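You operate a simulated robot arm through the tools that you are given. There is no shell and no other tool. Be economical: measure what you need, move in short steps, check, and stop when the job is done.

You run a simulated two-armed robot. Do the job below in one go: nothing can be reset, and whatever is moved stays where it is left.

## Task
Earth the solvent drum at its bare patch, then pump the red can up to the 200 ml line.
Fine: press the test key for a green lamp before pumping; move the can clear of the spout, on the trolley, and shut its lid. Set down upright: earth magnet.
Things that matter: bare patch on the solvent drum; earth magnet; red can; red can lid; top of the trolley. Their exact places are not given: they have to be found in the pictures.

The check looks at the end state, three seconds after you hand in, the way a careful person would. Anything else that was tipped, shoved, dropped, spilled or broken makes it a failure. A push-on lid holds only when it is set on centred and level and pressed home; a screw cap is set on level and turned clockwise until tight.

## Robot
Two 7-joint arms with fingered hands on one trunk, on a base that drives. Base frame: it is fixed to the floor where the robot stands at the start and does not move with it; the origin is under the middle of the robot, x ahead of it, y to its left, z up. Units: mm, rad, N and s.
The left shoulder is at the start at [70, 132, 1208], the right one opposite. With the tool pointing down near the work surface each hand reaches from about 100 to 400 mm from the robot's upright axis, wherever it stands, measured 20 degrees to its own side. Places, roughly: bare patch on the solvent drum [1000, 300, 900]; red can lid [900, 100, 1000]; top of the trolley [800, -100, 800]. Payload 2.3 kg a hand.
The TCP of each hand is the grasp point between the finger pads, 25 mm short of the fingertips. In the tool frame z runs along the fingers and y along their closing line. The gripper opens to 88 mm. The gripper's body begins 29 mm behind the TCP. The gripper is a hand of 3 fingers: y runs from the thumb to the fingers, the wrist lies at [-13, -97, -162] in the tool frame, and closing takes about 1.5 s.
Orientation is that of the tool frame in the base frame, as [roll, pitch, yaw] about the fixed x, y, z axes, in that order (R = Rz(yaw) Ry(pitch) Rx(roll)). With the fingers straight down and the wrist toward the robot, the tool's x, y and z point along [0, 1, 0], [1, 0, 0] and [0, 0, -1] of the base frame.

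## Interface
- The arms move only by the tool send_rows. It takes "left_deltas", "right_deltas" or both (then of equal length, played together; a hand with none holds still); each is a list of rows, each a list of 6 numbers: the turn, a rotation vector about the base's x, y, z in rad, then the shift along the base's x, y, z in m. In form: [[ax, ay, az, tx, ty, tz], ...]. A call has 1 to 8 rows; each row shifts and turns the commanded pose from where the row before left it. "left_hand" and "right_hand" are, for a hand that has rows, the gripper command, from -1 (shut) to 1 (fully open), values between in proportion, set as the call begins (left out, the last holds). A row lasts 0.2 s, in which the tool goes at most 50 mm and 0.15 rad; a call with a longer step from one row to the next is refused whole, and so is a gripper value outside its range. A pose out of reach is approached as far as the arm can. The call stops where the force on the tool passes 90 N (or 10 N more than at its start, if that is more) or the arm is blocked; 0.2 s more then pass. Each finger travels about 108 mm/s and halts on what it meets, pressing with about 26 N; the grip force reading is that of the motor and also rises with nothing between the fingers. The clock runs only during rows and for 0.2 s after the last one: add rows that do not move to give the fingers time. It gives the time, the measured TCP pose, the force on the tool (base axes), the opening and the grip force at its end, in the units of the frame above (readings bear some noise), with the torque about the TCP (base axes, N m) and any sound that the robot's microphone picked up.
- Cameras (640 x 400 px; columns grow to the right, rows downward): "scene" is now at [134.6, -9.2, 1521.9]; the picture's right is [-0.11, -0.99, 0.00], its down [-0.65, 0.07, -0.76] and it looks along [0.76, -0.08, -0.65] (base axes); focal length 214 px, centre (320, 200). "left" rides on the left gripper at [-58, -85, -99] in its tool frame; the picture's right is [-0.67, -0.35, 0.66], its down [0.69, -0.63, 0.37] and it looks along [0.29, 0.69, 0.66] (tool axes); focal length 261 px, centre (320, 200). "right" rides on the right gripper at [58, -85, -99] in its tool frame; the picture's right is [-0.67, 0.35, -0.66], its down [-0.69, -0.63, 0.37] and it looks along [-0.29, 0.69, 0.66] (tool axes); focal length 261 px, centre (320, 200).
- grab_frame(camera): a new picture of that camera. It takes no simulated time.
- raise_lower(by): slides the trunk up (or, below 0, down) by that many mm; the arms and the scene camera ride with it, the base frame stays. It gives what a move gives, with no picture.
- base_move(legs): drives the robot by 1 to 6 legs, each [ahead, left, turn to the left] in mm, mm and rad, along the robot's own axes; the way and the turn of a leg run together, so that a leg with both is an arc; at most 1500 mm and 3.142 rad a leg. The arms and the cameras ride along, it lands a little off, and it stops where it bumps. It gives what a move gives.
- curl_fingers(index, middle, thumb_bend, thumb_turn, hand): sets how far each is bent, from 0 (flat) to 100 (curled in); at 30 the hand is open as for a grip, at 70 the pads meet at the TCP. One left out holds its place. A second passes; each finger stops where it meets its share of the squeeze, and holds until it gets a number again. A gripper value or a shape takes the hand back. It gives what a move gives, with no picture; readings hold the bend of each and the force on the fingers (four entries, about 0 where the hand has none), thumb and palm. thumb_turn goes from beside the hand (0) to across from the fingers (100), as for a grip.
- hand_shape(shape, hand): the hand has 3 fingers and takes this shape, open, in about a second: jaw (thumb against the fingers, like two jaws); tri (thumb and two fingers); tip (a fingertip pinch); poke (one finger out to press); point (the index stretched); flat (the hand flat); cup (the hand cupped); fist (a fist). The gripper value then closes the fingers along that shape, each until it touches; the sizes above hold for jaw. It gives what a move gives, with no picture.
- aim_head(pan, tilt): turns the head with the scene camera to pan (to the left, within 1.501 rad either way) and tilt (down, from -0.506 to 1.204), counted from straight ahead of the robot. It gives what a move gives.
- pixel_to_xyz(camera, pixels): for up to 12 pixels [column, row] of the newest picture of that camera ("zoom" is the newest enlarged one), the place [x, y, z] in the base frame of the surface seen there, good to about 2 mm. It takes no simulated time.
- close_up(camera, box): a new picture of the part [left, top, right, bottom] of that camera's present view, enlarged. It takes no simulated time.
- sign_off(): hands the job in; it is judged then, once.

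Go step by step. Measure first, check grasps and placings, and put right what went wrong. The budget is 80 turns and 78 pictures, counting those below and the enlarged ones. Unless the task says otherwise, let go and move clear before handing in, and close with one line.

The tools are called after ">>>" as a command line: name --argument value ..., lists and objects as JSON in quotes. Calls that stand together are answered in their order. send_rows: Moves the arms, as the interface text tells. Its arguments: {"type":"object","properties":{"left_deltas":{"type":"array"},"left_hand":{"type":"number"},"right_deltas":{"type":"array"},"right_hand":{"type":"number"}},"required":[]} The other tools are called the same way: raise_lower (by) slides the trunk up or down; hand_shape (shape, hand) gives the hand a shape; curl_fingers (index, middle, thumb_bend, thumb_turn, hand) moves the fingers one by one; base_move (legs) drives the base; aim_head (pan, tilt) turns the head that bears the scene camera; grab_frame (camera) takes a picture; pixel_to_xyz (camera, pixels) gives the place of the surface under pixels of a picture; close_up (camera, box) takes an enlarged picture of a part of a camera's view; sign_off () hands the job in.

At the start:

```text
clock: 0.0
left_tool_pos: [339.3, 169.3, 1434.9]
left_tcp_rot: [3.141, 0.0, 1.571]
left_contact_force: [0.7, 0.7, 0.5]
left_moment: [0.01, -0.01, 0.03]
left_opening: 87.8
left_grasp_force: 0.0
left_shape: jaw
left_bend: [30.0, 30.0, 30.0, 98.0]
left_finger forces: [0.0, 0.0, 0.0, 0.0, 0.1, 0.1]
right_tool_pos: [353.3, -184.8, 1442.2]
right_tcp_rot: [-3.141, 0.0, 1.571]
right_contact_force: [-0.8, 0.0, 0.2]
right_moment: [-0.05, -0.02, 0.0]
right_opening: 87.5
right_grasp_force: 0.1
right_shape: jaw
right_bend: [30.0, 30.0, 30.0, 98.0]
right_finger forces: [0.0, 0.1, 0.1, 0.1, 0.0, 0.0]
trunk travel left (down, up): [-767.0, 73.0]
robot x, y, heading: [2.0, 2.4, -0.002]
head pan, tilt: [-0.106, 0.707]
```

scene: 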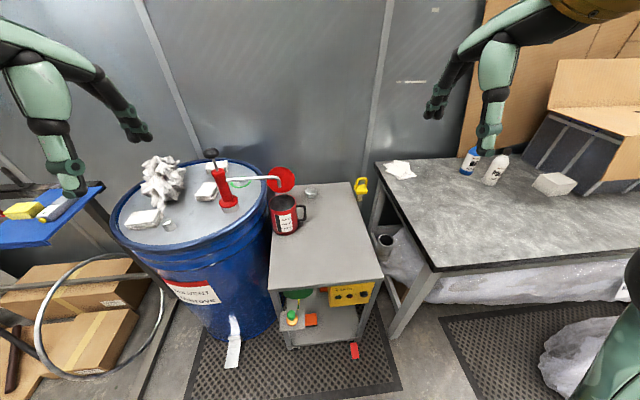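
right: 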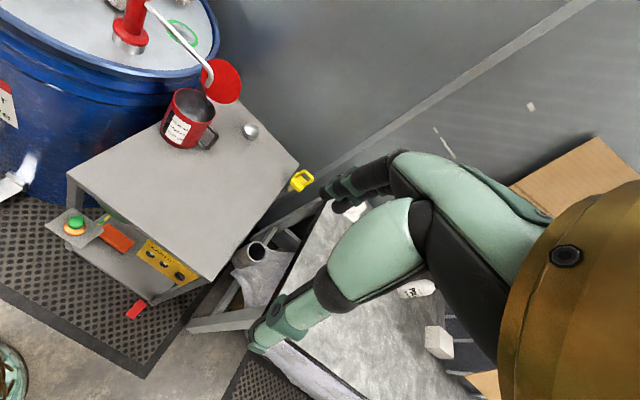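
left: 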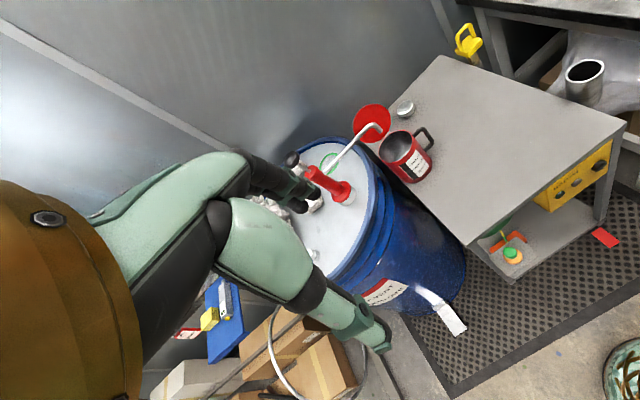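

The scene shows the blue drum at (200,220), the red can at (285,215), the trolley, and a yellow box on its lower shelf at (350,293). I'll zoom in on these to find the earth magnet, the bare patch and the test key.

>>> close_up --camera "scene" --box '[110, 140, 270, 240]'

>>> close_up --camera "scene" --box '[250, 150, 410, 250]'

>>> close_up --camera "scene" --box '[250, 270, 410, 370]'

```text
4.00 times, centred on (190, 190) of scene
```

zoom: 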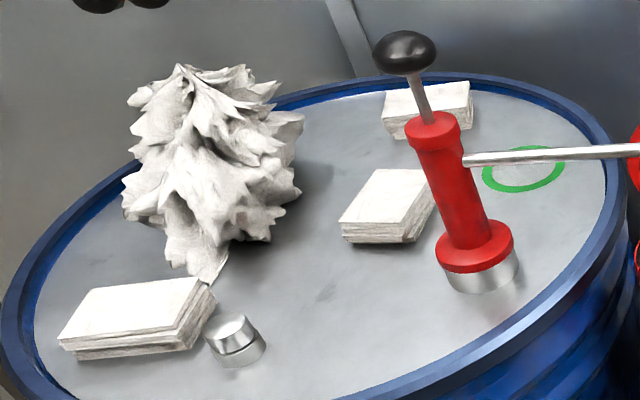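

```text
4.00 times, centred on (330, 200) of scene
```

zoom: 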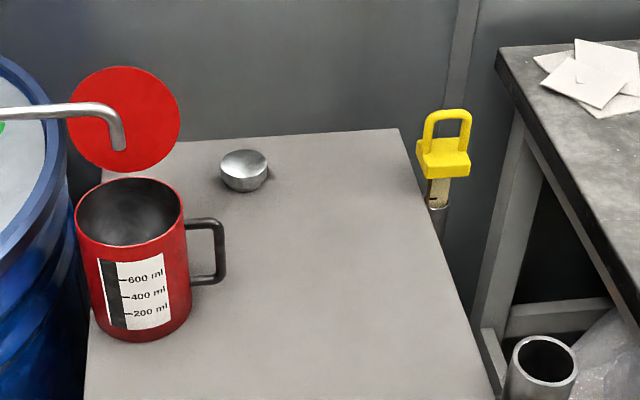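

```text
4.00 times, centred on (330, 320) of scene
```

zoom: 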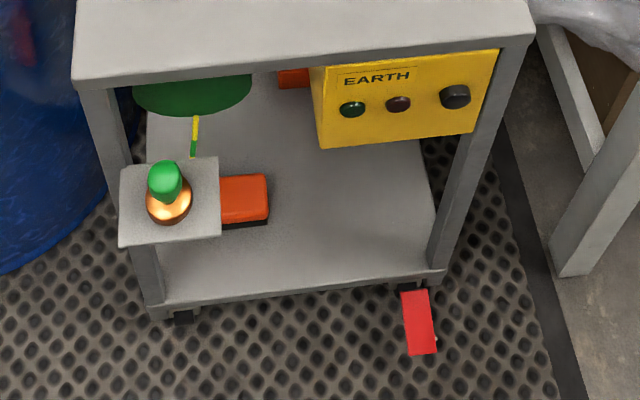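

The earth magnet (green knob on a copper disc) sits on the side tab at about scene (292,316). The green ring at about (240,183) looks like the bare patch, and the yellow EARTH box has a black key, so I'll measure these.

>>> pixel_to_xyz --camera "scene" --pixels '[[291, 314], [292, 320], [300, 325], [364, 294], [349, 296], [338, 297], [271, 277], [380, 277], [303, 190], [359, 185], [325, 240], [312, 191]]'

>>> pixel_to_xyz --camera "zoom" --pixels '[[163, 175], [170, 200], [165, 215], [205, 230], [205, 165], [130, 235], [455, 97], [195, 120], [195, 90], [245, 190], [350, 108], [400, 104]]'

>>> close_up --camera "scene" --box '[200, 140, 320, 240]'

```text
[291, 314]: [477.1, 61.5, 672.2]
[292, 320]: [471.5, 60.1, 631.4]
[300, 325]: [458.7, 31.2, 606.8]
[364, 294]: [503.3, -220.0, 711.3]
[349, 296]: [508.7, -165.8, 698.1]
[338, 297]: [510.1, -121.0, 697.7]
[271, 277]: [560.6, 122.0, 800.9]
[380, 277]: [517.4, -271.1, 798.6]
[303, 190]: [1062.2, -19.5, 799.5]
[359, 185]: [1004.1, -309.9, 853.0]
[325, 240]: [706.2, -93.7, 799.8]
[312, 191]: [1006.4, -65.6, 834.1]
```

```text
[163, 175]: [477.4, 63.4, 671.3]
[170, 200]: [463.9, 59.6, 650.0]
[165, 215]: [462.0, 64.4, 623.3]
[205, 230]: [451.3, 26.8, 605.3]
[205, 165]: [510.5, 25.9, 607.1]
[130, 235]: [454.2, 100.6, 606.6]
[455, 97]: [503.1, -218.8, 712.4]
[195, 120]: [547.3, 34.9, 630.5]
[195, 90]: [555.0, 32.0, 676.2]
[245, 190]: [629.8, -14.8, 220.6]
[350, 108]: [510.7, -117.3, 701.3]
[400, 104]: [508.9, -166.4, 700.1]
```

```text
4.00 times, centred on (260, 190) of scene
```

zoom: 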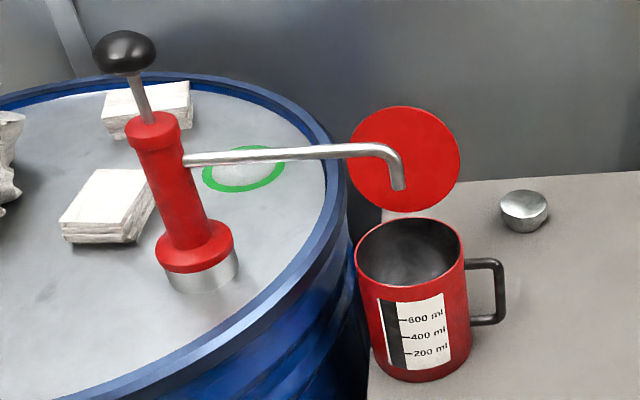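

Now I'll measure the drum top, pump, patch, spout, can and lid from the zoom.

>>> pixel_to_xyz --camera "zoom" --pixels '[[240, 178], [272, 182], [209, 182], [243, 190], [250, 152], [124, 40], [122, 62], [160, 135], [200, 230], [200, 280], [340, 152], [398, 186]]'

>>> pixel_to_xyz --camera "zoom" --pixels '[[404, 110], [404, 180], [355, 160], [457, 160], [400, 205], [358, 255], [462, 250], [410, 292], [410, 221], [425, 375], [499, 290], [410, 262]]'

>>> pixel_to_xyz --camera "zoom" --pixels '[[330, 240], [335, 160], [400, 370], [420, 354], [395, 352], [485, 322], [480, 264], [380, 240], [440, 240], [390, 300], [392, 370], [120, 30]]'

```text
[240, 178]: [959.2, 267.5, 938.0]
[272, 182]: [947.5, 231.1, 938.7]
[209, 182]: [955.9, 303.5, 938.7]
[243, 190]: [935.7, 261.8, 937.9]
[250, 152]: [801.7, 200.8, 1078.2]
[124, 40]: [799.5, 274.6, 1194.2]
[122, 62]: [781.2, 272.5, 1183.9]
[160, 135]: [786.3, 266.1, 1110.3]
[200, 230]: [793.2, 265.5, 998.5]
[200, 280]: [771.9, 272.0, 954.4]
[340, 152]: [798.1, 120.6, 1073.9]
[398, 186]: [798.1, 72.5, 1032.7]
```

```text
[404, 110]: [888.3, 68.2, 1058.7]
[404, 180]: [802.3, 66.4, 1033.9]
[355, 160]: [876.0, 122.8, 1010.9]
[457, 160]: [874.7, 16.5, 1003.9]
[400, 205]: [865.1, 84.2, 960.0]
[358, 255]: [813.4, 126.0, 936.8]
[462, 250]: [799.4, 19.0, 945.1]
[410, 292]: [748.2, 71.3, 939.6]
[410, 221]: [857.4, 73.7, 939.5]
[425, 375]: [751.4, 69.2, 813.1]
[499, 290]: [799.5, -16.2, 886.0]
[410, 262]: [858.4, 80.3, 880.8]
```

```text
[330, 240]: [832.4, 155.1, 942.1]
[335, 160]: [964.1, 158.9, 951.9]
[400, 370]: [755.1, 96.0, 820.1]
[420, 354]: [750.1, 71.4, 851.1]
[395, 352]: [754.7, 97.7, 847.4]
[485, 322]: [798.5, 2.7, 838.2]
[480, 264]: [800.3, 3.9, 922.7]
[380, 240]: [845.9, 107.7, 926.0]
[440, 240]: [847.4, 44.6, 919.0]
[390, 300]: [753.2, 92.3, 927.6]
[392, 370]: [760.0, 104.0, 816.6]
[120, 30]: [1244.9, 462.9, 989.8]
```

The can's axis is about (803,72), radius 53, rim z 940, with a hinged lid standing behind it. The patch is at about (946,267,938), and the pump knob is at about (797,273,1190). Before driving in, I'll check the robot's own base and floor clearance.

>>> aim_head --pan 0.0 --tilt 1.2

>>> grab_frame --camera "scene"

```text
clock: 0.9
left_tool_pos: [338.1, 167.8, 1434.4]
left_tcp_rot: [-3.141, 0.001, 1.572]
left_contact_force: [0.8, -0.4, -0.7]
left_moment: [-0.01, 0.01, 0.0]
left_opening: 87.5
left_grasp_force: 0.1
left_shape: jaw
left_bend: [30.0, 30.0, 30.0, 98.0]
left_finger forces: [0.1, 0.0, 0.0, 0.1, 0.2, 0.1]
right_tool_pos: [353.0, -184.9, 1442.2]
right_tcp_rot: [3.141, 0.001, 1.569]
right_contact_force: [-0.7, -0.1, 0.0]
right_moment: [-0.01, -0.01, 0.01]
right_opening: 87.6
right_grasp_force: 0.0
right_shape: jaw
right_bend: [30.0, 30.0, 30.0, 98.0]
right_finger forces: [0.0, 0.0, 0.1, 0.0, 0.0, 0.1]
trunk travel left (down, up): [-767.0, 73.0]
robot x, y, heading: [3.9, 0.7, 0.0]
head pan, tilt: [0.0, 1.201]
```

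```text
70 pictures are left
```

scene: 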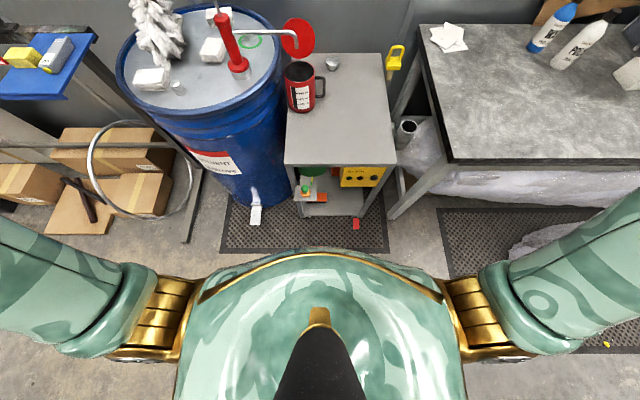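

The torso hides the base, but the floor ahead looks open. I'll measure the nearest obstacles.

>>> pixel_to_xyz --camera "scene" --pixels '[[255, 222], [254, 205], [357, 225], [300, 213], [185, 240], [200, 150], [250, 205], [320, 250], [400, 215], [130, 60], [285, 164], [384, 164]]'

>>> pixel_to_xyz --camera "scene" --pixels '[[165, 215], [100, 200], [50, 105], [98, 37], [280, 60], [120, 80], [200, 105], [260, 252], [210, 270], [430, 270], [455, 160], [388, 220]]'

```text
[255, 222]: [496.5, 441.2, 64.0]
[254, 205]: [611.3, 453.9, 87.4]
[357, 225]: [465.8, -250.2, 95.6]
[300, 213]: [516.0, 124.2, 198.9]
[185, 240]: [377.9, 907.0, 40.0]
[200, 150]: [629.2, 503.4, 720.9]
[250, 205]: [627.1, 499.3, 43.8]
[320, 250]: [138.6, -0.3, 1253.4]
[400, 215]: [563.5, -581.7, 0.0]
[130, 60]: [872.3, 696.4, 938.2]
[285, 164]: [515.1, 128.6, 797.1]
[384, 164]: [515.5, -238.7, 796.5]
```

```text
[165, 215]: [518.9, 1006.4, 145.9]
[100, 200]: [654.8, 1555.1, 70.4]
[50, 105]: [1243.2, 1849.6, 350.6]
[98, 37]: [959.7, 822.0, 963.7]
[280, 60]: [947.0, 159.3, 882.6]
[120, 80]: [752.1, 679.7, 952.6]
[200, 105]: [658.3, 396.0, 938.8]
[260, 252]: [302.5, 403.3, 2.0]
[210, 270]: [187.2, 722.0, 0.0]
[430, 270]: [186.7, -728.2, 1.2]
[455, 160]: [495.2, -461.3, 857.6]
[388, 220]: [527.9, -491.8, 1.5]
```

The low clamp at (500,440), the brake pedal at (466,-250) and the tab at (450,60) set the limit for driving in. I'll test how far the left arm really reaches at working height.

>>> send_rows --left_deltas '[[0, 0, 0, 0, 0, -0.05], [0, 0, 0, 0, 0, -0.05], [0, 0, 0, 0, 0, -0.05], [0, 0, 0, 0, 0, -0.05], [0, 0, 0, 0, 0, -0.05], [0, 0, 0, 0, 0, -0.05], [0, 0, 0, 0, 0, -0.04]]'

>>> send_rows --left_deltas '[[0, 0, 0, 0.05, 0, 0], [0, 0, 0, 0.05, 0, 0], [0, 0, 0, 0.05, 0, 0], [0, 0, 0, 0.05, 0, 0], [0, 0, 0, 0.05, 0, 0], [0, 0, 0, 0.05, 0, 0], [0, 0, 0, 0, 0, 0]]'

```text
clock: 2.5
left_tool_pos: [341.6, 167.6, 1095.2]
left_tcp_rot: [-3.141, 0.004, 1.571]
left_contact_force: [0.4, -0.4, 0.4]
left_moment: [-0.01, 0.0, 0.0]
left_opening: 87.7
left_grasp_force: 0.1
left_shape: jaw
left_bend: [30.0, 30.0, 30.0, 98.0]
left_finger forces: [0.0, 0.0, 0.1, 0.0, 0.0, 0.1]
left hand out of reach, approached as far as the arm can: row 7
right_tool_pos: [354.3, -184.7, 1443.1]
right_tcp_rot: [-3.139, 0.0, 1.571]
right_contact_force: [0.2, -0.2, -0.9]
right_moment: [0.02, -0.03, -0.01]
right_opening: 87.7
right_grasp_force: 0.0
right_shape: jaw
right_bend: [30.0, 30.0, 30.0, 98.0]
right_finger forces: [0.0, 0.1, 0.0, 0.0, 0.0, 0.0]
trunk travel left (down, up): [-767.0, 73.0]
robot x, y, heading: [0.2, 3.0, 0.006]
head pan, tilt: [0.0, 1.201]
```

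```text
clock: 4.1
left_tool_pos: [604.6, 172.0, 1092.6]
left_tcp_rot: [3.141, 0.003, 1.572]
left_contact_force: [-0.3, 0.6, -0.1]
left_moment: [0.0, 0.02, -0.04]
left_opening: 87.9
left_grasp_force: 0.1
left_shape: jaw
left_bend: [30.0, 30.0, 30.0, 98.0]
left_finger forces: [0.0, 0.0, 0.0, 0.0, 0.0, 0.1]
left hand out of reach, approached as far as the arm can: row 6
right_tool_pos: [351.5, -181.7, 1444.5]
right_tcp_rot: [-3.141, 0.003, 1.571]
right_contact_force: [-0.2, 1.2, 0.2]
right_moment: [-0.01, 0.0, 0.0]
right_opening: 87.9
right_grasp_force: 0.1
right_shape: jaw
right_bend: [30.0, 30.0, 30.0, 98.0]
right_finger forces: [0.0, 0.0, 0.0, 0.0, 0.0, 0.1]
trunk travel left (down, up): [-767.0, 73.0]
robot x, y, heading: [0.8, -0.1, 0.001]
head pan, tilt: [0.0, 1.201]
```

The left arm reaches x≈605 with the fingers down, so I have to drive in. The start pictures show part of the robot's own base at right-cam (8,365), so I'll measure it.

>>> pixel_to_xyz --camera "right" --pixels '[[5, 345], [20, 370], [5, 380], [25, 385], [15, 355], [135, 310], [5, 395], [1, 348]]'

>>> close_up --camera "right" --box '[0, 180, 352, 400]'

```text
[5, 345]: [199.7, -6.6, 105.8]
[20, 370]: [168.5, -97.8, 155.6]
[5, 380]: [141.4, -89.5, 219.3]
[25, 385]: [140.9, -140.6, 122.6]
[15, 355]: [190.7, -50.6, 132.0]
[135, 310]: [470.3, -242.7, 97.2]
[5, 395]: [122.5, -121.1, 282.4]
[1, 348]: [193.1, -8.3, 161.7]
```

```text
1.82 times, centred on (176, 290) of right
```

zoom: 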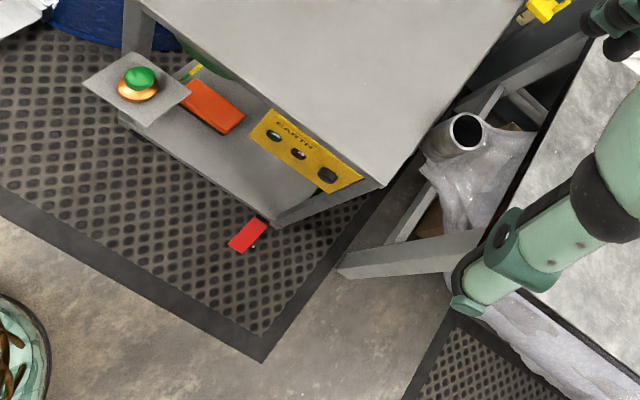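

The base is round with a radius of about 200 mm. The magnet is best taken with the right hand from about robot (150,150). I'll fold the left arm back, lower the trunk and drive there.

>>> send_rows --left_deltas '[[0, 0, 0, -0.033, 0, 0.037], [0, 0, 0, -0.033, 0, 0.037], [0, 0, 0, -0.033, 0, 0.037], [0, 0, 0, -0.033, 0, 0.037], [0, 0, 0, -0.033, 0, 0.037], [0, 0, 0, -0.033, 0, 0.037], [0, 0, 0, -0.033, 0, 0.037], [0, 0, 0, -0.033, 0, 0.037]]'

>>> base_move --legs '[[120, 150, 0]]'

>>> raise_lower --by -400

>>> grab_frame --camera "right"

```text
clock: 5.9
left_tool_pos: [421.0, 124.3, 1404.2]
left_tcp_rot: [3.141, 0.0, 1.573]
left_contact_force: [-0.5, -0.2, 0.5]
left_moment: [0.02, -0.01, -0.01]
left_opening: 87.8
left_grasp_force: 0.1
left_shape: jaw
left_bend: [30.0, 30.0, 30.0, 98.0]
left_finger forces: [0.0, 0.0, 0.0, 0.1, 0.0, 0.0]
left hand out of reach, approached as far as the arm can: row 1, 2, 3, 4, 5, 8
right_tool_pos: [350.8, -184.9, 1442.3]
right_tcp_rot: [3.14, 0.001, 1.569]
right_contact_force: [-0.1, 0.6, 0.1]
right_moment: [-0.02, 0.01, 0.02]
right_opening: 87.7
right_grasp_force: 0.0
right_shape: jaw
right_bend: [30.0, 30.0, 30.0, 98.0]
right_finger forces: [0.0, 0.1, 0.0, 0.0, 0.0, 0.0]
trunk travel left (down, up): [-767.0, 73.0]
robot x, y, heading: [-0.8, 0.4, -0.003]
head pan, tilt: [0.0, 1.201]
```

```text
clock: 7.5
left_tool_pos: [541.9, 268.8, 1404.2]
left_tcp_rot: [3.141, -0.002, 1.571]
left_contact_force: [0.3, 0.2, 0.4]
left_moment: [0.0, -0.03, 0.05]
left_opening: 87.9
left_grasp_force: 0.1
left_shape: jaw
left_bend: [30.0, 30.0, 30.0, 98.0]
left_finger forces: [0.1, 0.1, 0.0, 0.0, 0.0, 0.0]
right_tool_pos: [470.1, -40.2, 1442.2]
right_tcp_rot: [3.139, -0.003, 1.572]
right_contact_force: [0.0, -0.4, -0.9]
right_moment: [-0.03, 0.0, 0.01]
right_opening: 87.5
right_grasp_force: 0.2
right_shape: jaw
right_bend: [30.0, 30.0, 30.0, 98.0]
right_finger forces: [0.1, 0.0, 0.1, 0.1, 0.0, 0.0]
trunk travel left (down, up): [-767.0, 73.0]
robot x, y, heading: [122.0, 144.5, 0.003]
head pan, tilt: [0.0, 1.201]
```

```text
clock: 11.3
left_tool_pos: [543.9, 273.3, 1003.1]
left_tcp_rot: [3.139, 0.0, 1.571]
left_contact_force: [-0.1, 0.1, -0.2]
left_moment: [0.01, 0.0, 0.01]
left_opening: 88.0
left_grasp_force: 0.1
left_shape: jaw
left_bend: [30.0, 30.0, 30.0, 98.0]
left_finger forces: [0.0, 0.0, 0.0, 0.0, 0.0, 0.0]
right_tool_pos: [472.8, -35.5, 1042.0]
right_tcp_rot: [-3.141, 0.001, 1.57]
right_contact_force: [-0.4, 0.1, 0.8]
right_moment: [-0.01, 0.0, 0.0]
right_opening: 87.7
right_grasp_force: 0.1
right_shape: jaw
right_bend: [30.0, 30.0, 30.0, 98.0]
right_finger forces: [0.0, 0.0, 0.0, 0.0, 0.0, 0.0]
trunk travel left (down, up): [-367.0, 473.0]
robot x, y, heading: [118.2, 148.3, 0.004]
head pan, tilt: [0.0, 1.201]
```

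```text
68 pictures are left
```

right: 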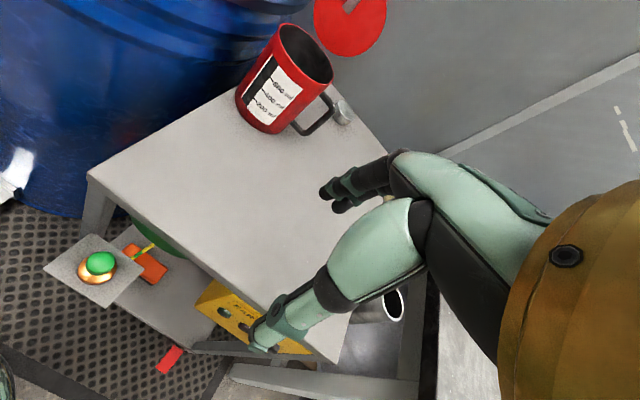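

The magnet shows at right-cam (98,266). I'll zoom in and measure it.

>>> close_up --camera "right" --box '[36, 220, 164, 300]'

>>> pixel_to_xyz --camera "zoom" --pixels '[[320, 200], [250, 215], [390, 210], [320, 160], [310, 290], [220, 260], [400, 280], [310, 315], [300, 370], [450, 230], [560, 140], [320, 265]]'

```text
5.00 times, centred on (100, 260) of right
```

zoom: 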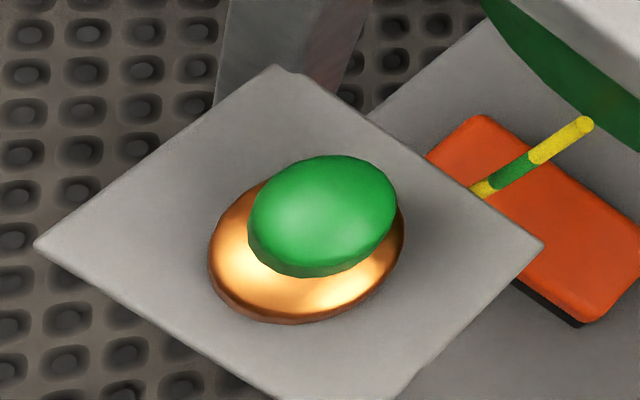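

```text
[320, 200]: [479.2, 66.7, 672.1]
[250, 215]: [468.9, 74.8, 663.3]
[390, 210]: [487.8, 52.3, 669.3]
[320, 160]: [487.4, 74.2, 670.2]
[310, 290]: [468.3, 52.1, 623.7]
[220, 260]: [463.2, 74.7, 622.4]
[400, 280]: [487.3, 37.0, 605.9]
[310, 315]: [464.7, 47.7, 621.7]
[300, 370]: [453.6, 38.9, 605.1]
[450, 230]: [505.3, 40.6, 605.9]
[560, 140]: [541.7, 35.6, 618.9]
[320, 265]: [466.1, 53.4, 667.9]
```

The knob is about 32 mm wide at (476,64), top z 672, but the trolley edge at x≈515 is too close for a straight-down grip. I'll turn the right hand so its jaws close along y and tilt it 30° forward, which also suits the patch.

>>> send_rows --right_deltas '[[0, 0, 0.15, -0.01, 0.012, 0], [0, 0, 0.15, -0.01, 0.012, 0], [0, 0, 0.15, -0.01, 0.012, 0], [0, 0, 0.15, -0.01, 0.012, 0], [0, 0, 0.15, -0.01, 0.012, 0], [0, 0, 0.15, -0.01, 0.012, 0], [0, 0, 0.15, -0.01, 0.012, 0], [0, 0, 0.15, -0.003, 0.015, 0]]'

>>> send_rows --right_deltas '[[0, 0, 0.15, 0, 0, -0.04], [0, 0, 0.15, 0, 0, -0.04], [0, 0, 0.071, 0, 0, -0.04], [0, -0.131, 0, 0, 0, -0.02], [0, -0.131, 0, 0, 0, -0.02], [0, -0.131, 0, 0, 0, -0.02], [0, -0.131, 0, 0, 0, 0], [0, 0, 0, 0, 0, 0]]'

```text
clock: 13.1
left_tool_pos: [544.9, 273.0, 1001.6]
left_tcp_rot: [3.141, 0.0, 1.571]
left_contact_force: [0.7, 0.7, -0.8]
left_moment: [-0.03, -0.03, 0.0]
left_opening: 88.0
left_grasp_force: 0.1
left_shape: jaw
left_bend: [30.0, 30.0, 30.0, 98.0]
left_finger forces: [0.0, 0.0, 0.0, 0.0, 0.0, 0.1]
right_tool_pos: [380.0, 75.5, 1011.1]
right_tcp_rot: [3.141, 0.0, 2.772]
right_contact_force: [0.3, 1.4, -1.0]
right_moment: [0.0, 0.01, 0.0]
right_opening: 87.3
right_grasp_force: 0.1
right_shape: jaw
right_bend: [30.0, 30.0, 30.0, 98.0]
right_finger forces: [0.0, 0.1, 0.0, 0.0, 0.2, 0.0]
right hand out of reach, approached as far as the arm can: row 4, 5, 6, 7, 8
trunk travel left (down, up): [-367.0, 473.0]
robot x, y, heading: [118.2, 150.6, -0.001]
head pan, tilt: [0.0, 1.201]
```

```text
clock: 14.9
left_tool_pos: [544.1, 271.6, 1004.0]
left_tcp_rot: [-3.141, -0.001, 1.572]
left_contact_force: [0.1, -0.7, -0.3]
left_moment: [0.0, 0.04, 0.01]
left_opening: 88.2
left_grasp_force: 0.1
left_shape: jaw
left_bend: [30.0, 30.0, 30.0, 98.0]
left_finger forces: [0.0, 0.0, 0.0, 0.0, 0.1, 0.0]
right_tool_pos: [366.3, 83.7, 829.2]
right_tcp_rot: [-3.141, 0.526, 3.138]
right_contact_force: [0.6, -1.0, 0.3]
right_moment: [0.02, 0.02, 0.01]
right_opening: 87.8
right_grasp_force: 0.1
right_shape: jaw
right_bend: [30.0, 30.0, 30.0, 98.0]
right_finger forces: [0.1, 0.1, 0.0, 0.0, 0.0, 0.0]
right hand out of reach, approached as far as the arm can: row 3, 4
trunk travel left (down, up): [-367.0, 473.0]
robot x, y, heading: [117.6, 152.6, 0.002]
head pan, tilt: [0.0, 1.201]
```

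The tilt and turn are as planned, at (366,84,829). I'll move in along the finger direction to 60 mm short and check.

>>> send_rows --right_deltas '[[0, 0, 0, 0.02, -0.01, -0.025], [0, 0, 0, 0.02, -0.01, -0.03], [0, 0, 0, 0.02, 0, -0.034], [0, 0, 0, 0.018, 0, -0.03], [0, 0, 0, 0, 0, 0]]'

>>> grab_frame --camera "right"

```text
clock: 16.1
left_tool_pos: [544.6, 272.6, 1003.7]
left_tcp_rot: [3.14, -0.002, 1.571]
left_contact_force: [0.6, -0.3, -0.2]
left_moment: [0.02, -0.01, 0.03]
left_opening: 87.7
left_grasp_force: 0.0
left_shape: jaw
left_bend: [30.0, 30.0, 30.0, 98.0]
left_finger forces: [0.1, 0.1, 0.0, 0.1, 0.1, 0.0]
right_tool_pos: [396.2, 109.5, 772.5]
right_tcp_rot: [3.134, 0.516, 3.105]
right_contact_force: [0.3, -0.4, 0.0]
right_moment: [0.0, 0.03, 0.0]
right_opening: 87.8
right_grasp_force: 0.0
right_shape: jaw
right_bend: [30.0, 30.0, 30.0, 98.0]
right_finger forces: [0.0, 0.0, 0.1, 0.0, 0.1, 0.0]
right hand out of reach, approached as far as the arm can: row 1, 2, 3, 4
trunk travel left (down, up): [-367.0, 473.0]
robot x, y, heading: [122.7, 148.3, 0.005]
head pan, tilt: [0.0, 1.201]
```

```text
66 pictures are left
```

right: 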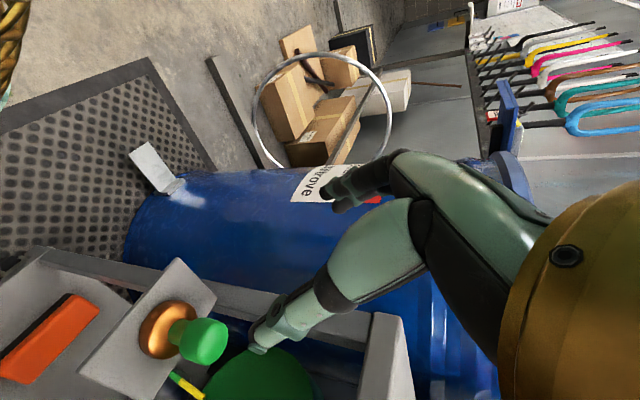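

The wrist is too close to the shoulder, which causes the out-of-reach rows. I'll back the robot up 110 mm and then approach again.

>>> base_move --legs '[[-110, 0, 0]]'

>>> send_rows --right_deltas '[[0, 0, 0, 0.04, -0.015, 0], [0, 0, 0, 0.04, -0.015, 0], [0, 0, 0, 0.04, -0.015, 0], [0, 0, 0, 0.012, 0, -0.02], [0, 0, 0, 0, 0, 0]]'

```text
clock: 17.3
left_tool_pos: [433.3, 273.8, 1002.9]
left_tcp_rot: [-3.14, -0.001, 1.57]
left_contact_force: [-0.4, 0.4, 0.0]
left_moment: [0.01, -0.01, -0.02]
left_opening: 87.9
left_grasp_force: 0.1
left_shape: jaw
left_bend: [30.0, 30.0, 30.0, 98.0]
left_finger forces: [0.0, 0.0, 0.1, 0.2, 0.0, 0.0]
right_tool_pos: [286.5, 109.4, 772.0]
right_tcp_rot: [3.135, 0.512, 3.104]
right_contact_force: [0.8, -0.9, 0.8]
right_moment: [-0.01, 0.03, -0.03]
right_opening: 87.8
right_grasp_force: 0.1
right_shape: jaw
right_bend: [30.0, 30.0, 30.0, 98.0]
right_finger forces: [0.0, 0.0, 0.1, 0.0, 0.0, 0.0]
trunk travel left (down, up): [-367.0, 473.0]
robot x, y, heading: [12.0, 147.8, 0.008]
head pan, tilt: [0.0, 1.201]
```

```text
clock: 18.5
left_tool_pos: [433.8, 273.8, 1002.1]
left_tcp_rot: [3.14, 0.001, 1.57]
left_contact_force: [-0.8, -0.2, -0.7]
left_moment: [-0.04, -0.03, -0.02]
left_opening: 87.6
left_grasp_force: 0.0
left_shape: jaw
left_bend: [30.0, 30.0, 30.0, 98.0]
left_finger forces: [0.0, 0.0, 0.0, 0.1, 0.1, 0.0]
right_tool_pos: [287.2, 107.7, 772.5]
right_tcp_rot: [3.133, 0.514, 3.104]
right_contact_force: [-0.2, 0.1, -0.2]
right_moment: [0.01, 0.01, 0.02]
right_opening: 87.7
right_grasp_force: 0.0
right_shape: jaw
right_bend: [30.0, 30.0, 30.0, 98.0]
right_finger forces: [0.1, 0.0, 0.0, 0.0, 0.0, 0.0]
right hand out of reach, approached as far as the arm can: row 1, 2, 3, 4
trunk travel left (down, up): [-367.0, 473.0]
robot x, y, heading: [9.2, 149.6, 0.001]
head pan, tilt: [0.0, 1.201]
```

The hand didn't move at all, so a joint limit is likely. I'll test other directions: up, then to the right (-y).

>>> send_rows --right_deltas '[[0, 0, 0, 0, -0.05, 0], [0, 0, 0, 0, -0.05, 0], [0, 0, 0, 0, -0.05, 0], [0, 0, 0, 0.04, 0, 0], [0, 0, 0, 0.04, 0, 0], [0, 0, 0, 0.04, 0, 0], [0, 0, 0, 0.04, 0, 0], [0, 0, 0, 0, 0, 0]]'

```text
clock: 20.3
left_tool_pos: [433.5, 273.2, 1003.2]
left_tcp_rot: [-3.141, 0.0, 1.573]
left_contact_force: [0.7, -0.7, 0.2]
left_moment: [0.04, 0.01, -0.03]
left_opening: 87.7
left_grasp_force: 0.1
left_shape: jaw
left_bend: [30.0, 30.0, 30.0, 98.0]
left_finger forces: [0.1, 0.0, 0.1, 0.0, 0.0, 0.1]
right_tool_pos: [272.6, 90.1, 819.3]
right_tcp_rot: [3.133, 0.513, 3.104]
right_contact_force: [0.7, -0.2, 0.2]
right_moment: [-0.03, 0.0, -0.01]
right_opening: 87.5
right_grasp_force: 0.1
right_shape: jaw
right_bend: [30.0, 30.0, 30.0, 98.0]
right_finger forces: [0.0, 0.0, 0.1, 0.0, 0.0, 0.1]
right hand out of reach, approached as far as the arm can: row 1, 2, 3, 4, 5, 6, 7
trunk travel left (down, up): [-367.0, 473.0]
robot x, y, heading: [10.4, 147.4, 0.001]
head pan, tilt: [0.0, 1.201]
```

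The arm seems folded into a corner. I'll undo part of the yaw, bring the hand to the right and forward, then re-check.

>>> send_rows --right_deltas '[[0, 0, -0.15, 0, -0.02, 0.01], [0, 0, -0.15, 0, -0.02, 0.01], [0, 0, -0.15, 0, -0.02, 0.01], [0, 0, -0.15, 0, -0.02, 0.01], [0, 0, -0.15, 0.02, -0.02, 0], [0, 0, 0, 0.03, 0, 0], [0, 0, 0, 0.03, 0, 0], [0, 0, 0, 0.03, 0, 0]]'

```text
clock: 22.1
left_tool_pos: [434.7, 274.0, 1002.3]
left_tcp_rot: [-3.141, 0.0, 1.572]
left_contact_force: [0.3, -0.9, 0.2]
left_moment: [0.02, -0.01, -0.02]
left_opening: 88.2
left_grasp_force: 0.0
left_shape: jaw
left_bend: [30.0, 30.0, 30.0, 98.0]
left_finger forces: [0.1, 0.1, 0.1, 0.1, 0.1, 0.0]
right_tool_pos: [383.6, -10.3, 859.8]
right_tcp_rot: [3.132, 0.511, 2.354]
right_contact_force: [0.8, -0.6, 0.5]
right_moment: [0.0, 0.01, 0.01]
right_opening: 87.8
right_grasp_force: 0.0
right_shape: jaw
right_bend: [30.0, 30.0, 30.0, 98.0]
right_finger forces: [0.1, 0.0, 0.0, 0.0, 0.0, 0.1]
trunk travel left (down, up): [-367.0, 473.0]
robot x, y, heading: [10.0, 151.8, 0.003]
head pan, tilt: [0.0, 1.201]
```

Motion is free again at yaw 45°. I'll move above the tab, then turn the remaining yaw while the arm is extended.

>>> send_rows --right_deltas '[[0, 0, 0, 0.012, 0.02, -0.02], [0, 0, 0, 0.012, 0.02, -0.02], [0, 0, 0, 0.012, 0.02, -0.02], [0, 0, 0.15, 0, 0.014, -0.01], [0, 0, 0.15, 0, 0, 0], [0, 0, 0.15, 0, 0, 0], [0, 0, 0.15, 0, 0, 0], [0, 0, 0.15, 0, 0, 0]]'

```text
clock: 23.9
left_tool_pos: [434.8, 274.4, 1002.5]
left_tcp_rot: [-3.141, -0.002, 1.573]
left_contact_force: [0.0, 0.0, 1.0]
left_moment: [-0.01, -0.04, -0.03]
left_opening: 87.6
left_grasp_force: 0.0
left_shape: jaw
left_bend: [30.0, 30.0, 30.0, 98.0]
left_finger forces: [0.0, 0.0, 0.0, 0.1, 0.0, 0.1]
right_tool_pos: [417.8, 64.0, 789.0]
right_tcp_rot: [3.132, 0.514, 2.654]
right_contact_force: [-0.3, 0.8, 0.1]
right_moment: [0.0, -0.02, 0.0]
right_opening: 87.9
right_grasp_force: 0.0
right_shape: jaw
right_bend: [30.0, 30.0, 30.0, 98.0]
right_finger forces: [0.0, 0.0, 0.0, 0.1, 0.1, 0.1]
right hand out of reach, approached as far as the arm can: row 6, 7, 8
trunk travel left (down, up): [-367.0, 473.0]
robot x, y, heading: [9.8, 148.7, 0.002]
head pan, tilt: [0.0, 1.201]
```

Yaw stops at about 62° because of a wrist limit. Turning the robot left 0.35 rad and shifting it right gives the rest, so I'll do that.

>>> base_move --legs '[[0, 0, 0.35], [-50, -136, 0]]'

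>>> grab_frame --camera "right"

```text
clock: 26.3
left_tool_pos: [364.6, 265.8, 1002.6]
left_tcp_rot: [3.141, 0.001, 1.92]
left_contact_force: [-0.1, 0.0, 0.2]
left_moment: [0.02, 0.0, 0.01]
left_opening: 87.8
left_grasp_force: 0.1
left_shape: jaw
left_bend: [30.0, 30.0, 30.0, 98.0]
left_finger forces: [0.0, 0.1, 0.1, 0.0, 0.0, 0.1]
right_tool_pos: [420.6, 63.8, 789.0]
right_tcp_rot: [3.132, 0.514, 3.0]
right_contact_force: [0.1, 0.2, 0.0]
right_moment: [0.0, -0.02, 0.01]
right_opening: 87.8
right_grasp_force: 0.1
right_shape: jaw
right_bend: [30.0, 30.0, 30.0, 98.0]
right_finger forces: [0.0, 0.0, 0.1, 0.1, 0.1, 0.1]
trunk travel left (down, up): [-367.0, 473.0]
robot x, y, heading: [9.4, 3.1, 0.35]
head pan, tilt: [0.0, 1.201]
```

```text
65 pictures are left
```

right: 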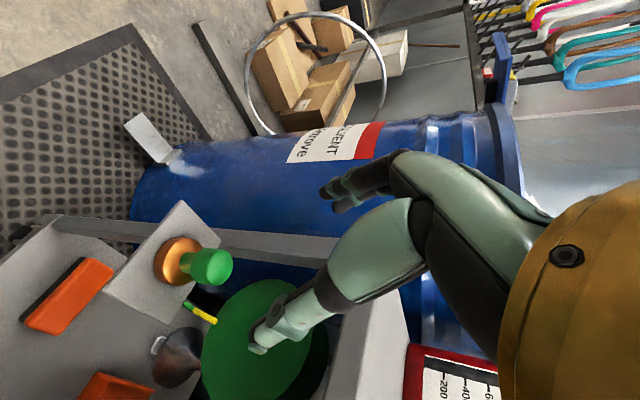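

Yaw is now 82° with the magnet in view at (195,263). I'll descend along the fingers onto the knob and then close.

>>> send_rows --right_deltas '[[0, 0, 0, 0.01, 0.001, -0.03], [0, 0, 0, 0.01, 0.001, -0.03], [0, 0, 0, 0.01, 0.001, -0.029], [0, 0, 0, 0.012, -0.001, -0.022], [0, 0, 0, 0.012, -0.002, -0.022], [0, 0, 0, 0, 0, 0]]'

>>> grab_frame --camera "right"

```text
clock: 27.7
left_tool_pos: [364.6, 266.4, 1003.3]
left_tcp_rot: [3.141, -0.002, 1.92]
left_contact_force: [0.9, 0.9, 0.4]
left_moment: [-0.02, -0.04, 0.0]
left_opening: 87.9
left_grasp_force: 0.0
left_shape: jaw
left_bend: [30.0, 30.0, 30.0, 98.0]
left_finger forces: [0.0, 0.0, 0.0, 0.1, 0.0, 0.0]
right_tool_pos: [475.0, 63.4, 656.8]
right_tcp_rot: [3.134, 0.514, 3.001]
right_contact_force: [0.4, 0.8, -0.6]
right_moment: [-0.02, -0.02, -0.02]
right_opening: 87.9
right_grasp_force: 0.0
right_shape: jaw
right_bend: [30.0, 30.0, 30.0, 98.0]
right_finger forces: [0.0, 0.0, 0.0, 0.0, 0.1, 0.0]
trunk travel left (down, up): [-367.0, 473.0]
robot x, y, heading: [8.8, 3.3, 0.35]
head pan, tilt: [0.0, 1.201]
```

```text
64 pictures are left
```

right: 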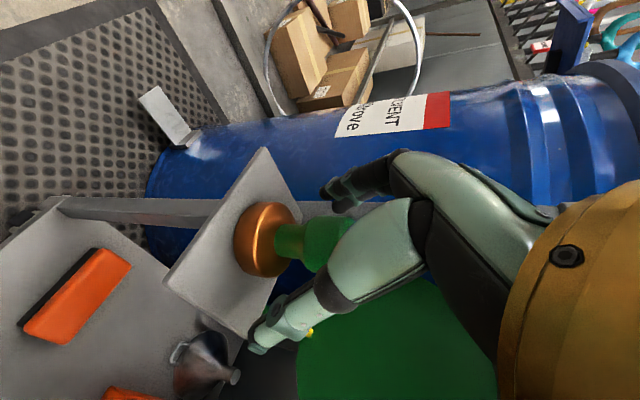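

The knob lies between the thumb (below) and the fingers (above), so I'll close the grip.

>>> send_rows --right_deltas '[[0, 0, 0, 0, 0, 0], [0, 0, 0, 0, 0, 0], [0, 0, 0, 0, 0, 0], [0, 0, 0, 0, 0, 0], [0, 0, 0, 0, 0, 0], [0, 0, 0, 0, 0, 0], [0, 0, 0, 0, 0, 0]]' --right_hand -1

>>> close_up --camera "right" --box '[160, 120, 416, 360]'

```text
clock: 29.3
left_tool_pos: [365.8, 266.5, 1002.9]
left_tcp_rot: [-3.141, -0.001, 1.92]
left_contact_force: [0.2, 0.2, 1.2]
left_moment: [0.01, 0.0, 0.0]
left_opening: 87.6
left_grasp_force: 0.0
left_shape: jaw
left_bend: [30.0, 30.0, 30.0, 98.0]
left_finger forces: [0.0, 0.0, 0.0, 0.0, 0.1, 0.0]
right_tool_pos: [476.2, 62.7, 656.6]
right_tcp_rot: [3.132, 0.516, 3.0]
right_contact_force: [0.1, -0.2, -1.1]
right_moment: [0.01, 0.01, -0.01]
right_opening: 13.3
right_grasp_force: 26.2
right_shape: jaw
right_bend: [73.0, 72.0, 77.0, 100.0]
right_finger forces: [16.0, 5.1, 0.0, 0.0, 19.5, 0.0]
trunk travel left (down, up): [-367.0, 473.0]
robot x, y, heading: [8.1, 4.6, 0.346]
head pan, tilt: [0.0, 1.201]
```

```text
1.67 times, centred on (288, 240) of right
```

zoom: 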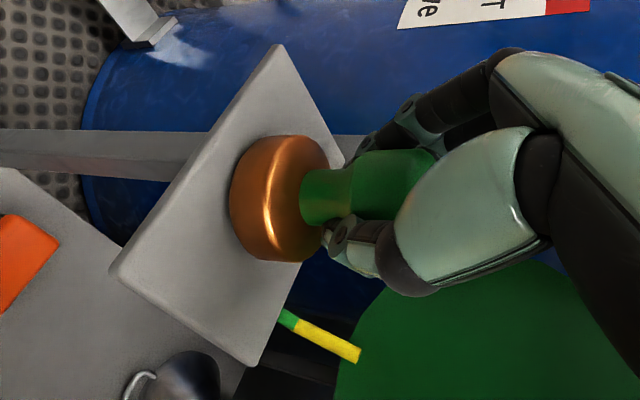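

It's gripped (fingers 16/5 N, thumb 19.5 N). I'll lift slowly off the tab.

>>> send_rows --right_deltas '[[0, 0, 0, 0, 0, 0.005], [0, 0, 0, 0, 0, 0.01], [0, 0, 0, -0.005, 0, 0.015], [0, 0, 0, -0.015, 0, 0.02], [0, 0, 0, -0.015, 0, 0.02], [0, 0, 0, 0, 0, 0]]'

>>> grab_frame --camera "right"

```text
clock: 30.7
left_tool_pos: [366.5, 266.9, 1002.8]
left_tcp_rot: [-3.138, -0.002, 1.92]
left_contact_force: [-1.3, 0.2, -0.8]
left_moment: [0.02, 0.02, -0.01]
left_opening: 87.9
left_grasp_force: 0.2
left_shape: jaw
left_bend: [30.0, 30.0, 30.0, 98.0]
left_finger forces: [0.0, 0.0, 0.0, 0.0, 0.0, 0.0]
right_tool_pos: [440.7, 64.0, 725.9]
right_tcp_rot: [3.134, 0.514, 3.003]
right_contact_force: [0.1, -0.1, -1.9]
right_moment: [0.0, 0.0, 0.0]
right_opening: 13.6
right_grasp_force: 26.4
right_shape: jaw
right_bend: [73.0, 72.0, 77.0, 100.0]
right_finger forces: [15.7, 5.0, 0.1, 0.1, 19.7, 0.1]
trunk travel left (down, up): [-367.0, 473.0]
robot x, y, heading: [11.4, 4.3, 0.352]
head pan, tilt: [0.0, 1.201]
```

```text
62 pictures are left
```

right: 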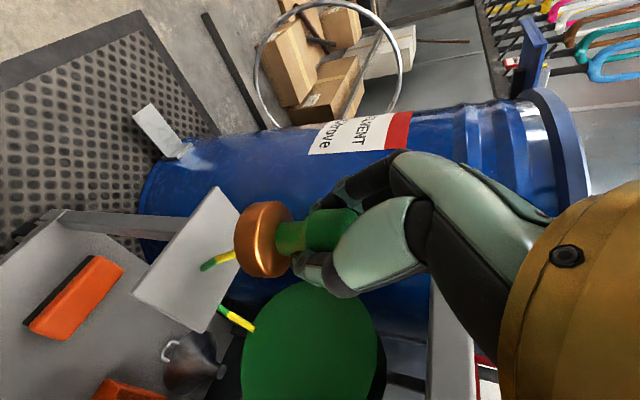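

The magnet is held, with its bottom about 50 mm below the TCP. I'll raise the trunk fully and lift the hand well above the pump before driving in.

>>> raise_lower --by 470

>>> send_rows --right_deltas '[[0, 0, 0, 0, 0, 0.045], [0, 0, 0, 0, 0, 0.045], [0, 0, 0, 0, 0, 0.045], [0, 0, 0, 0, 0, 0]]'

```text
refused: 470 is not a number from -400 to 400
```

```text
clock: 31.7
left_tool_pos: [366.5, 266.2, 1002.1]
left_tcp_rot: [-3.141, 0.001, 1.923]
left_contact_force: [0.1, -0.8, -0.2]
left_moment: [-0.05, 0.0, -0.01]
left_opening: 87.6
left_grasp_force: 0.0
left_shape: jaw
left_bend: [30.0, 30.0, 30.0, 98.0]
left_finger forces: [0.1, 0.0, 0.0, 0.0, 0.0, 0.0]
right_tool_pos: [442.5, 63.0, 860.2]
right_tcp_rot: [3.133, 0.515, 3.0]
right_contact_force: [0.0, -0.4, -1.7]
right_moment: [-0.01, 0.02, 0.03]
right_opening: 13.7
right_grasp_force: 26.2
right_shape: jaw
right_bend: [74.0, 72.0, 78.0, 100.0]
right_finger forces: [15.9, 4.2, 0.0, 0.1, 18.5, 0.0]
trunk travel left (down, up): [-367.0, 473.0]
robot x, y, heading: [9.2, 5.3, 0.346]
head pan, tilt: [0.0, 1.201]
```

The trunk move was refused because 400 is the limit per call; the arm lift went fine. I'll raise in two goes.

>>> raise_lower --by 400

>>> raise_lower --by 70

```text
clock: 35.6
left_tool_pos: [366.9, 266.7, 1402.6]
left_tcp_rot: [-3.141, -0.001, 1.921]
left_contact_force: [1.0, 0.3, -0.6]
left_moment: [0.05, -0.01, 0.01]
left_opening: 88.1
left_grasp_force: 0.1
left_shape: jaw
left_bend: [30.0, 30.0, 30.0, 98.0]
left_finger forces: [0.1, 0.1, 0.0, 0.0, 0.0, 0.1]
right_tool_pos: [442.3, 62.8, 1260.8]
right_tcp_rot: [3.131, 0.514, 3.0]
right_contact_force: [0.8, 0.8, -1.9]
right_moment: [0.01, 0.02, 0.01]
right_opening: 13.7
right_grasp_force: 26.0
right_shape: jaw
right_bend: [74.0, 72.0, 78.0, 100.0]
right_finger forces: [15.7, 4.1, 0.1, 0.0, 18.1, 0.0]
trunk travel left (down, up): [-767.0, 73.0]
robot x, y, heading: [7.5, 5.5, 0.349]
head pan, tilt: [0.0, 1.201]
```

```text
clock: 36.6
left_tool_pos: [366.5, 266.6, 1472.4]
left_tcp_rot: [-3.141, -0.001, 1.921]
left_contact_force: [0.5, 0.3, -0.6]
left_moment: [-0.02, -0.02, 0.02]
left_opening: 87.7
left_grasp_force: 0.0
left_shape: jaw
left_bend: [30.0, 30.0, 30.0, 98.0]
left_finger forces: [0.0, 0.0, 0.1, 0.0, 0.0, 0.0]
right_tool_pos: [441.1, 63.2, 1329.4]
right_tcp_rot: [3.132, 0.512, 3.001]
right_contact_force: [0.0, 0.9, -2.9]
right_moment: [-0.01, 0.03, -0.01]
right_opening: 13.3
right_grasp_force: 26.3
right_shape: jaw
right_bend: [74.0, 72.0, 78.0, 100.0]
right_finger forces: [15.7, 4.1, 0.1, 0.0, 18.1, 0.1]
trunk travel left (down, up): [-837.0, 3.0]
robot x, y, heading: [10.1, 6.2, 0.348]
head pan, tilt: [0.0, 1.201]
```

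The magnet bottom is now at about z 1280, above the knob. I'll drive in to about (350,285).

>>> base_move --legs '[[412, 146, 0]]'

>>> aim_head --pan -0.3 --tilt 0.9

>>> grab_frame --camera "scene"

>>> grab_frame --camera "right"

```text
clock: 39.3
left_tool_pos: [691.2, 536.5, 1470.7]
left_tcp_rot: [-3.14, 0.003, 1.917]
left_contact_force: [-0.9, 1.1, 0.0]
left_moment: [-0.09, -0.05, -0.03]
left_opening: 87.9
left_grasp_force: 0.0
left_shape: jaw
left_bend: [30.0, 30.0, 30.0, 98.0]
left_finger forces: [0.1, 0.1, 0.1, 0.0, 0.1, 0.1]
right_tool_pos: [766.6, 332.9, 1329.3]
right_tcp_rot: [3.133, 0.514, 2.996]
right_contact_force: [-0.2, 2.0, -2.6]
right_moment: [-0.14, 0.04, -0.02]
right_opening: 13.6
right_grasp_force: 26.2
right_shape: jaw
right_bend: [74.0, 72.0, 78.0, 100.0]
right_finger forces: [15.9, 4.0, 0.0, 0.1, 18.0, 0.1]
trunk travel left (down, up): [-837.0, 3.0]
robot x, y, heading: [331.4, 276.4, 0.343]
head pan, tilt: [0.0, 1.201]
```

```text
clock: 40.1
left_tool_pos: [690.8, 534.5, 1472.0]
left_tcp_rot: [-3.141, 0.0, 1.916]
left_contact_force: [0.1, -0.4, -0.2]
left_moment: [-0.01, -0.02, -0.01]
left_opening: 88.0
left_grasp_force: 0.1
left_shape: jaw
left_bend: [30.0, 30.0, 30.0, 98.0]
left_finger forces: [0.1, 0.0, 0.0, 0.1, 0.1, 0.0]
right_tool_pos: [765.2, 332.0, 1329.6]
right_tcp_rot: [3.133, 0.514, 2.996]
right_contact_force: [-0.3, -1.1, -2.6]
right_moment: [0.01, -0.02, 0.02]
right_opening: 13.6
right_grasp_force: 26.1
right_shape: jaw
right_bend: [74.0, 72.0, 78.0, 100.0]
right_finger forces: [15.8, 3.9, 0.1, 0.1, 18.2, 0.0]
trunk travel left (down, up): [-837.0, 3.0]
robot x, y, heading: [329.1, 272.2, 0.347]
head pan, tilt: [-0.3, 0.901]
```

```text
61 pictures are left
```

scene: 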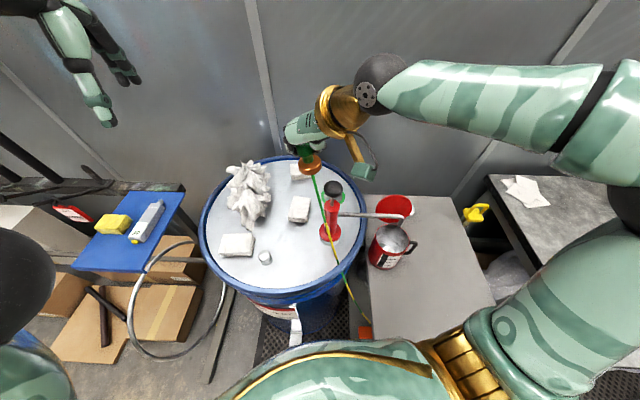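

```text
60 pictures are left
```

right: 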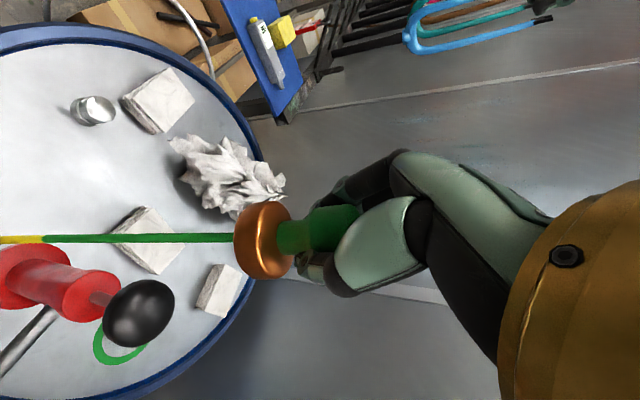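

Magnet held, and its cable runs left of the pump. To keep the cable off the pump I'll bring the hand around the front to the right side, and nudge the base forward a little.

>>> base_move --legs '[[24, 0, 0]]'

>>> send_rows --right_deltas '[[0, 0, 0, -0.01, -0.045, 0], [0, 0, 0, -0.01, -0.045, 0], [0, 0, 0, -0.01, -0.045, 0], [0, 0, 0, -0.005, -0.045, 0], [0, 0, 0, 0, -0.02, 0], [0, 0, 0, 0, 0, 0]]'

```text
clock: 40.8
left_tool_pos: [689.5, 535.3, 1471.6]
left_tcp_rot: [-3.141, -0.002, 1.919]
left_contact_force: [-0.6, -0.4, 0.6]
left_moment: [0.01, 0.01, 0.01]
left_opening: 88.0
left_grasp_force: 0.1
left_shape: jaw
left_bend: [30.0, 30.0, 30.0, 98.0]
left_finger forces: [0.0, 0.1, 0.0, 0.1, 0.1, 0.1]
right_tool_pos: [765.1, 332.8, 1329.6]
right_tcp_rot: [3.135, 0.513, 2.999]
right_contact_force: [-0.2, 0.9, -2.8]
right_moment: [0.0, -0.01, -0.03]
right_opening: 13.2
right_grasp_force: 26.5
right_shape: jaw
right_bend: [74.0, 72.0, 78.0, 100.0]
right_finger forces: [15.7, 4.0, 0.0, 0.0, 18.2, 0.0]
trunk travel left (down, up): [-837.0, 3.0]
robot x, y, heading: [337.2, 273.9, 0.349]
head pan, tilt: [-0.3, 0.901]
stopped in leg 1: the robot was blocked; the commanded pose is now the measured one
```

```text
clock: 42.2
left_tool_pos: [689.8, 535.1, 1473.0]
left_tcp_rot: [-3.141, -0.001, 1.918]
left_contact_force: [0.4, 0.0, 0.1]
left_moment: [-0.03, -0.01, 0.03]
left_opening: 87.8
left_grasp_force: 0.1
left_shape: jaw
left_bend: [30.0, 30.0, 30.0, 98.0]
left_finger forces: [0.0, 0.0, 0.0, 0.1, 0.1, 0.0]
right_tool_pos: [728.4, 131.8, 1330.2]
right_tcp_rot: [3.134, 0.514, 3.0]
right_contact_force: [0.0, -0.2, -2.8]
right_moment: [-0.02, 0.04, 0.02]
right_opening: 13.5
right_grasp_force: 26.2
right_shape: jaw
right_bend: [74.0, 72.0, 78.0, 100.0]
right_finger forces: [16.2, 4.0, 0.0, 0.0, 17.9, 0.1]
trunk travel left (down, up): [-837.0, 3.0]
robot x, y, heading: [329.8, 273.4, 0.352]
head pan, tilt: [-0.3, 0.901]
```

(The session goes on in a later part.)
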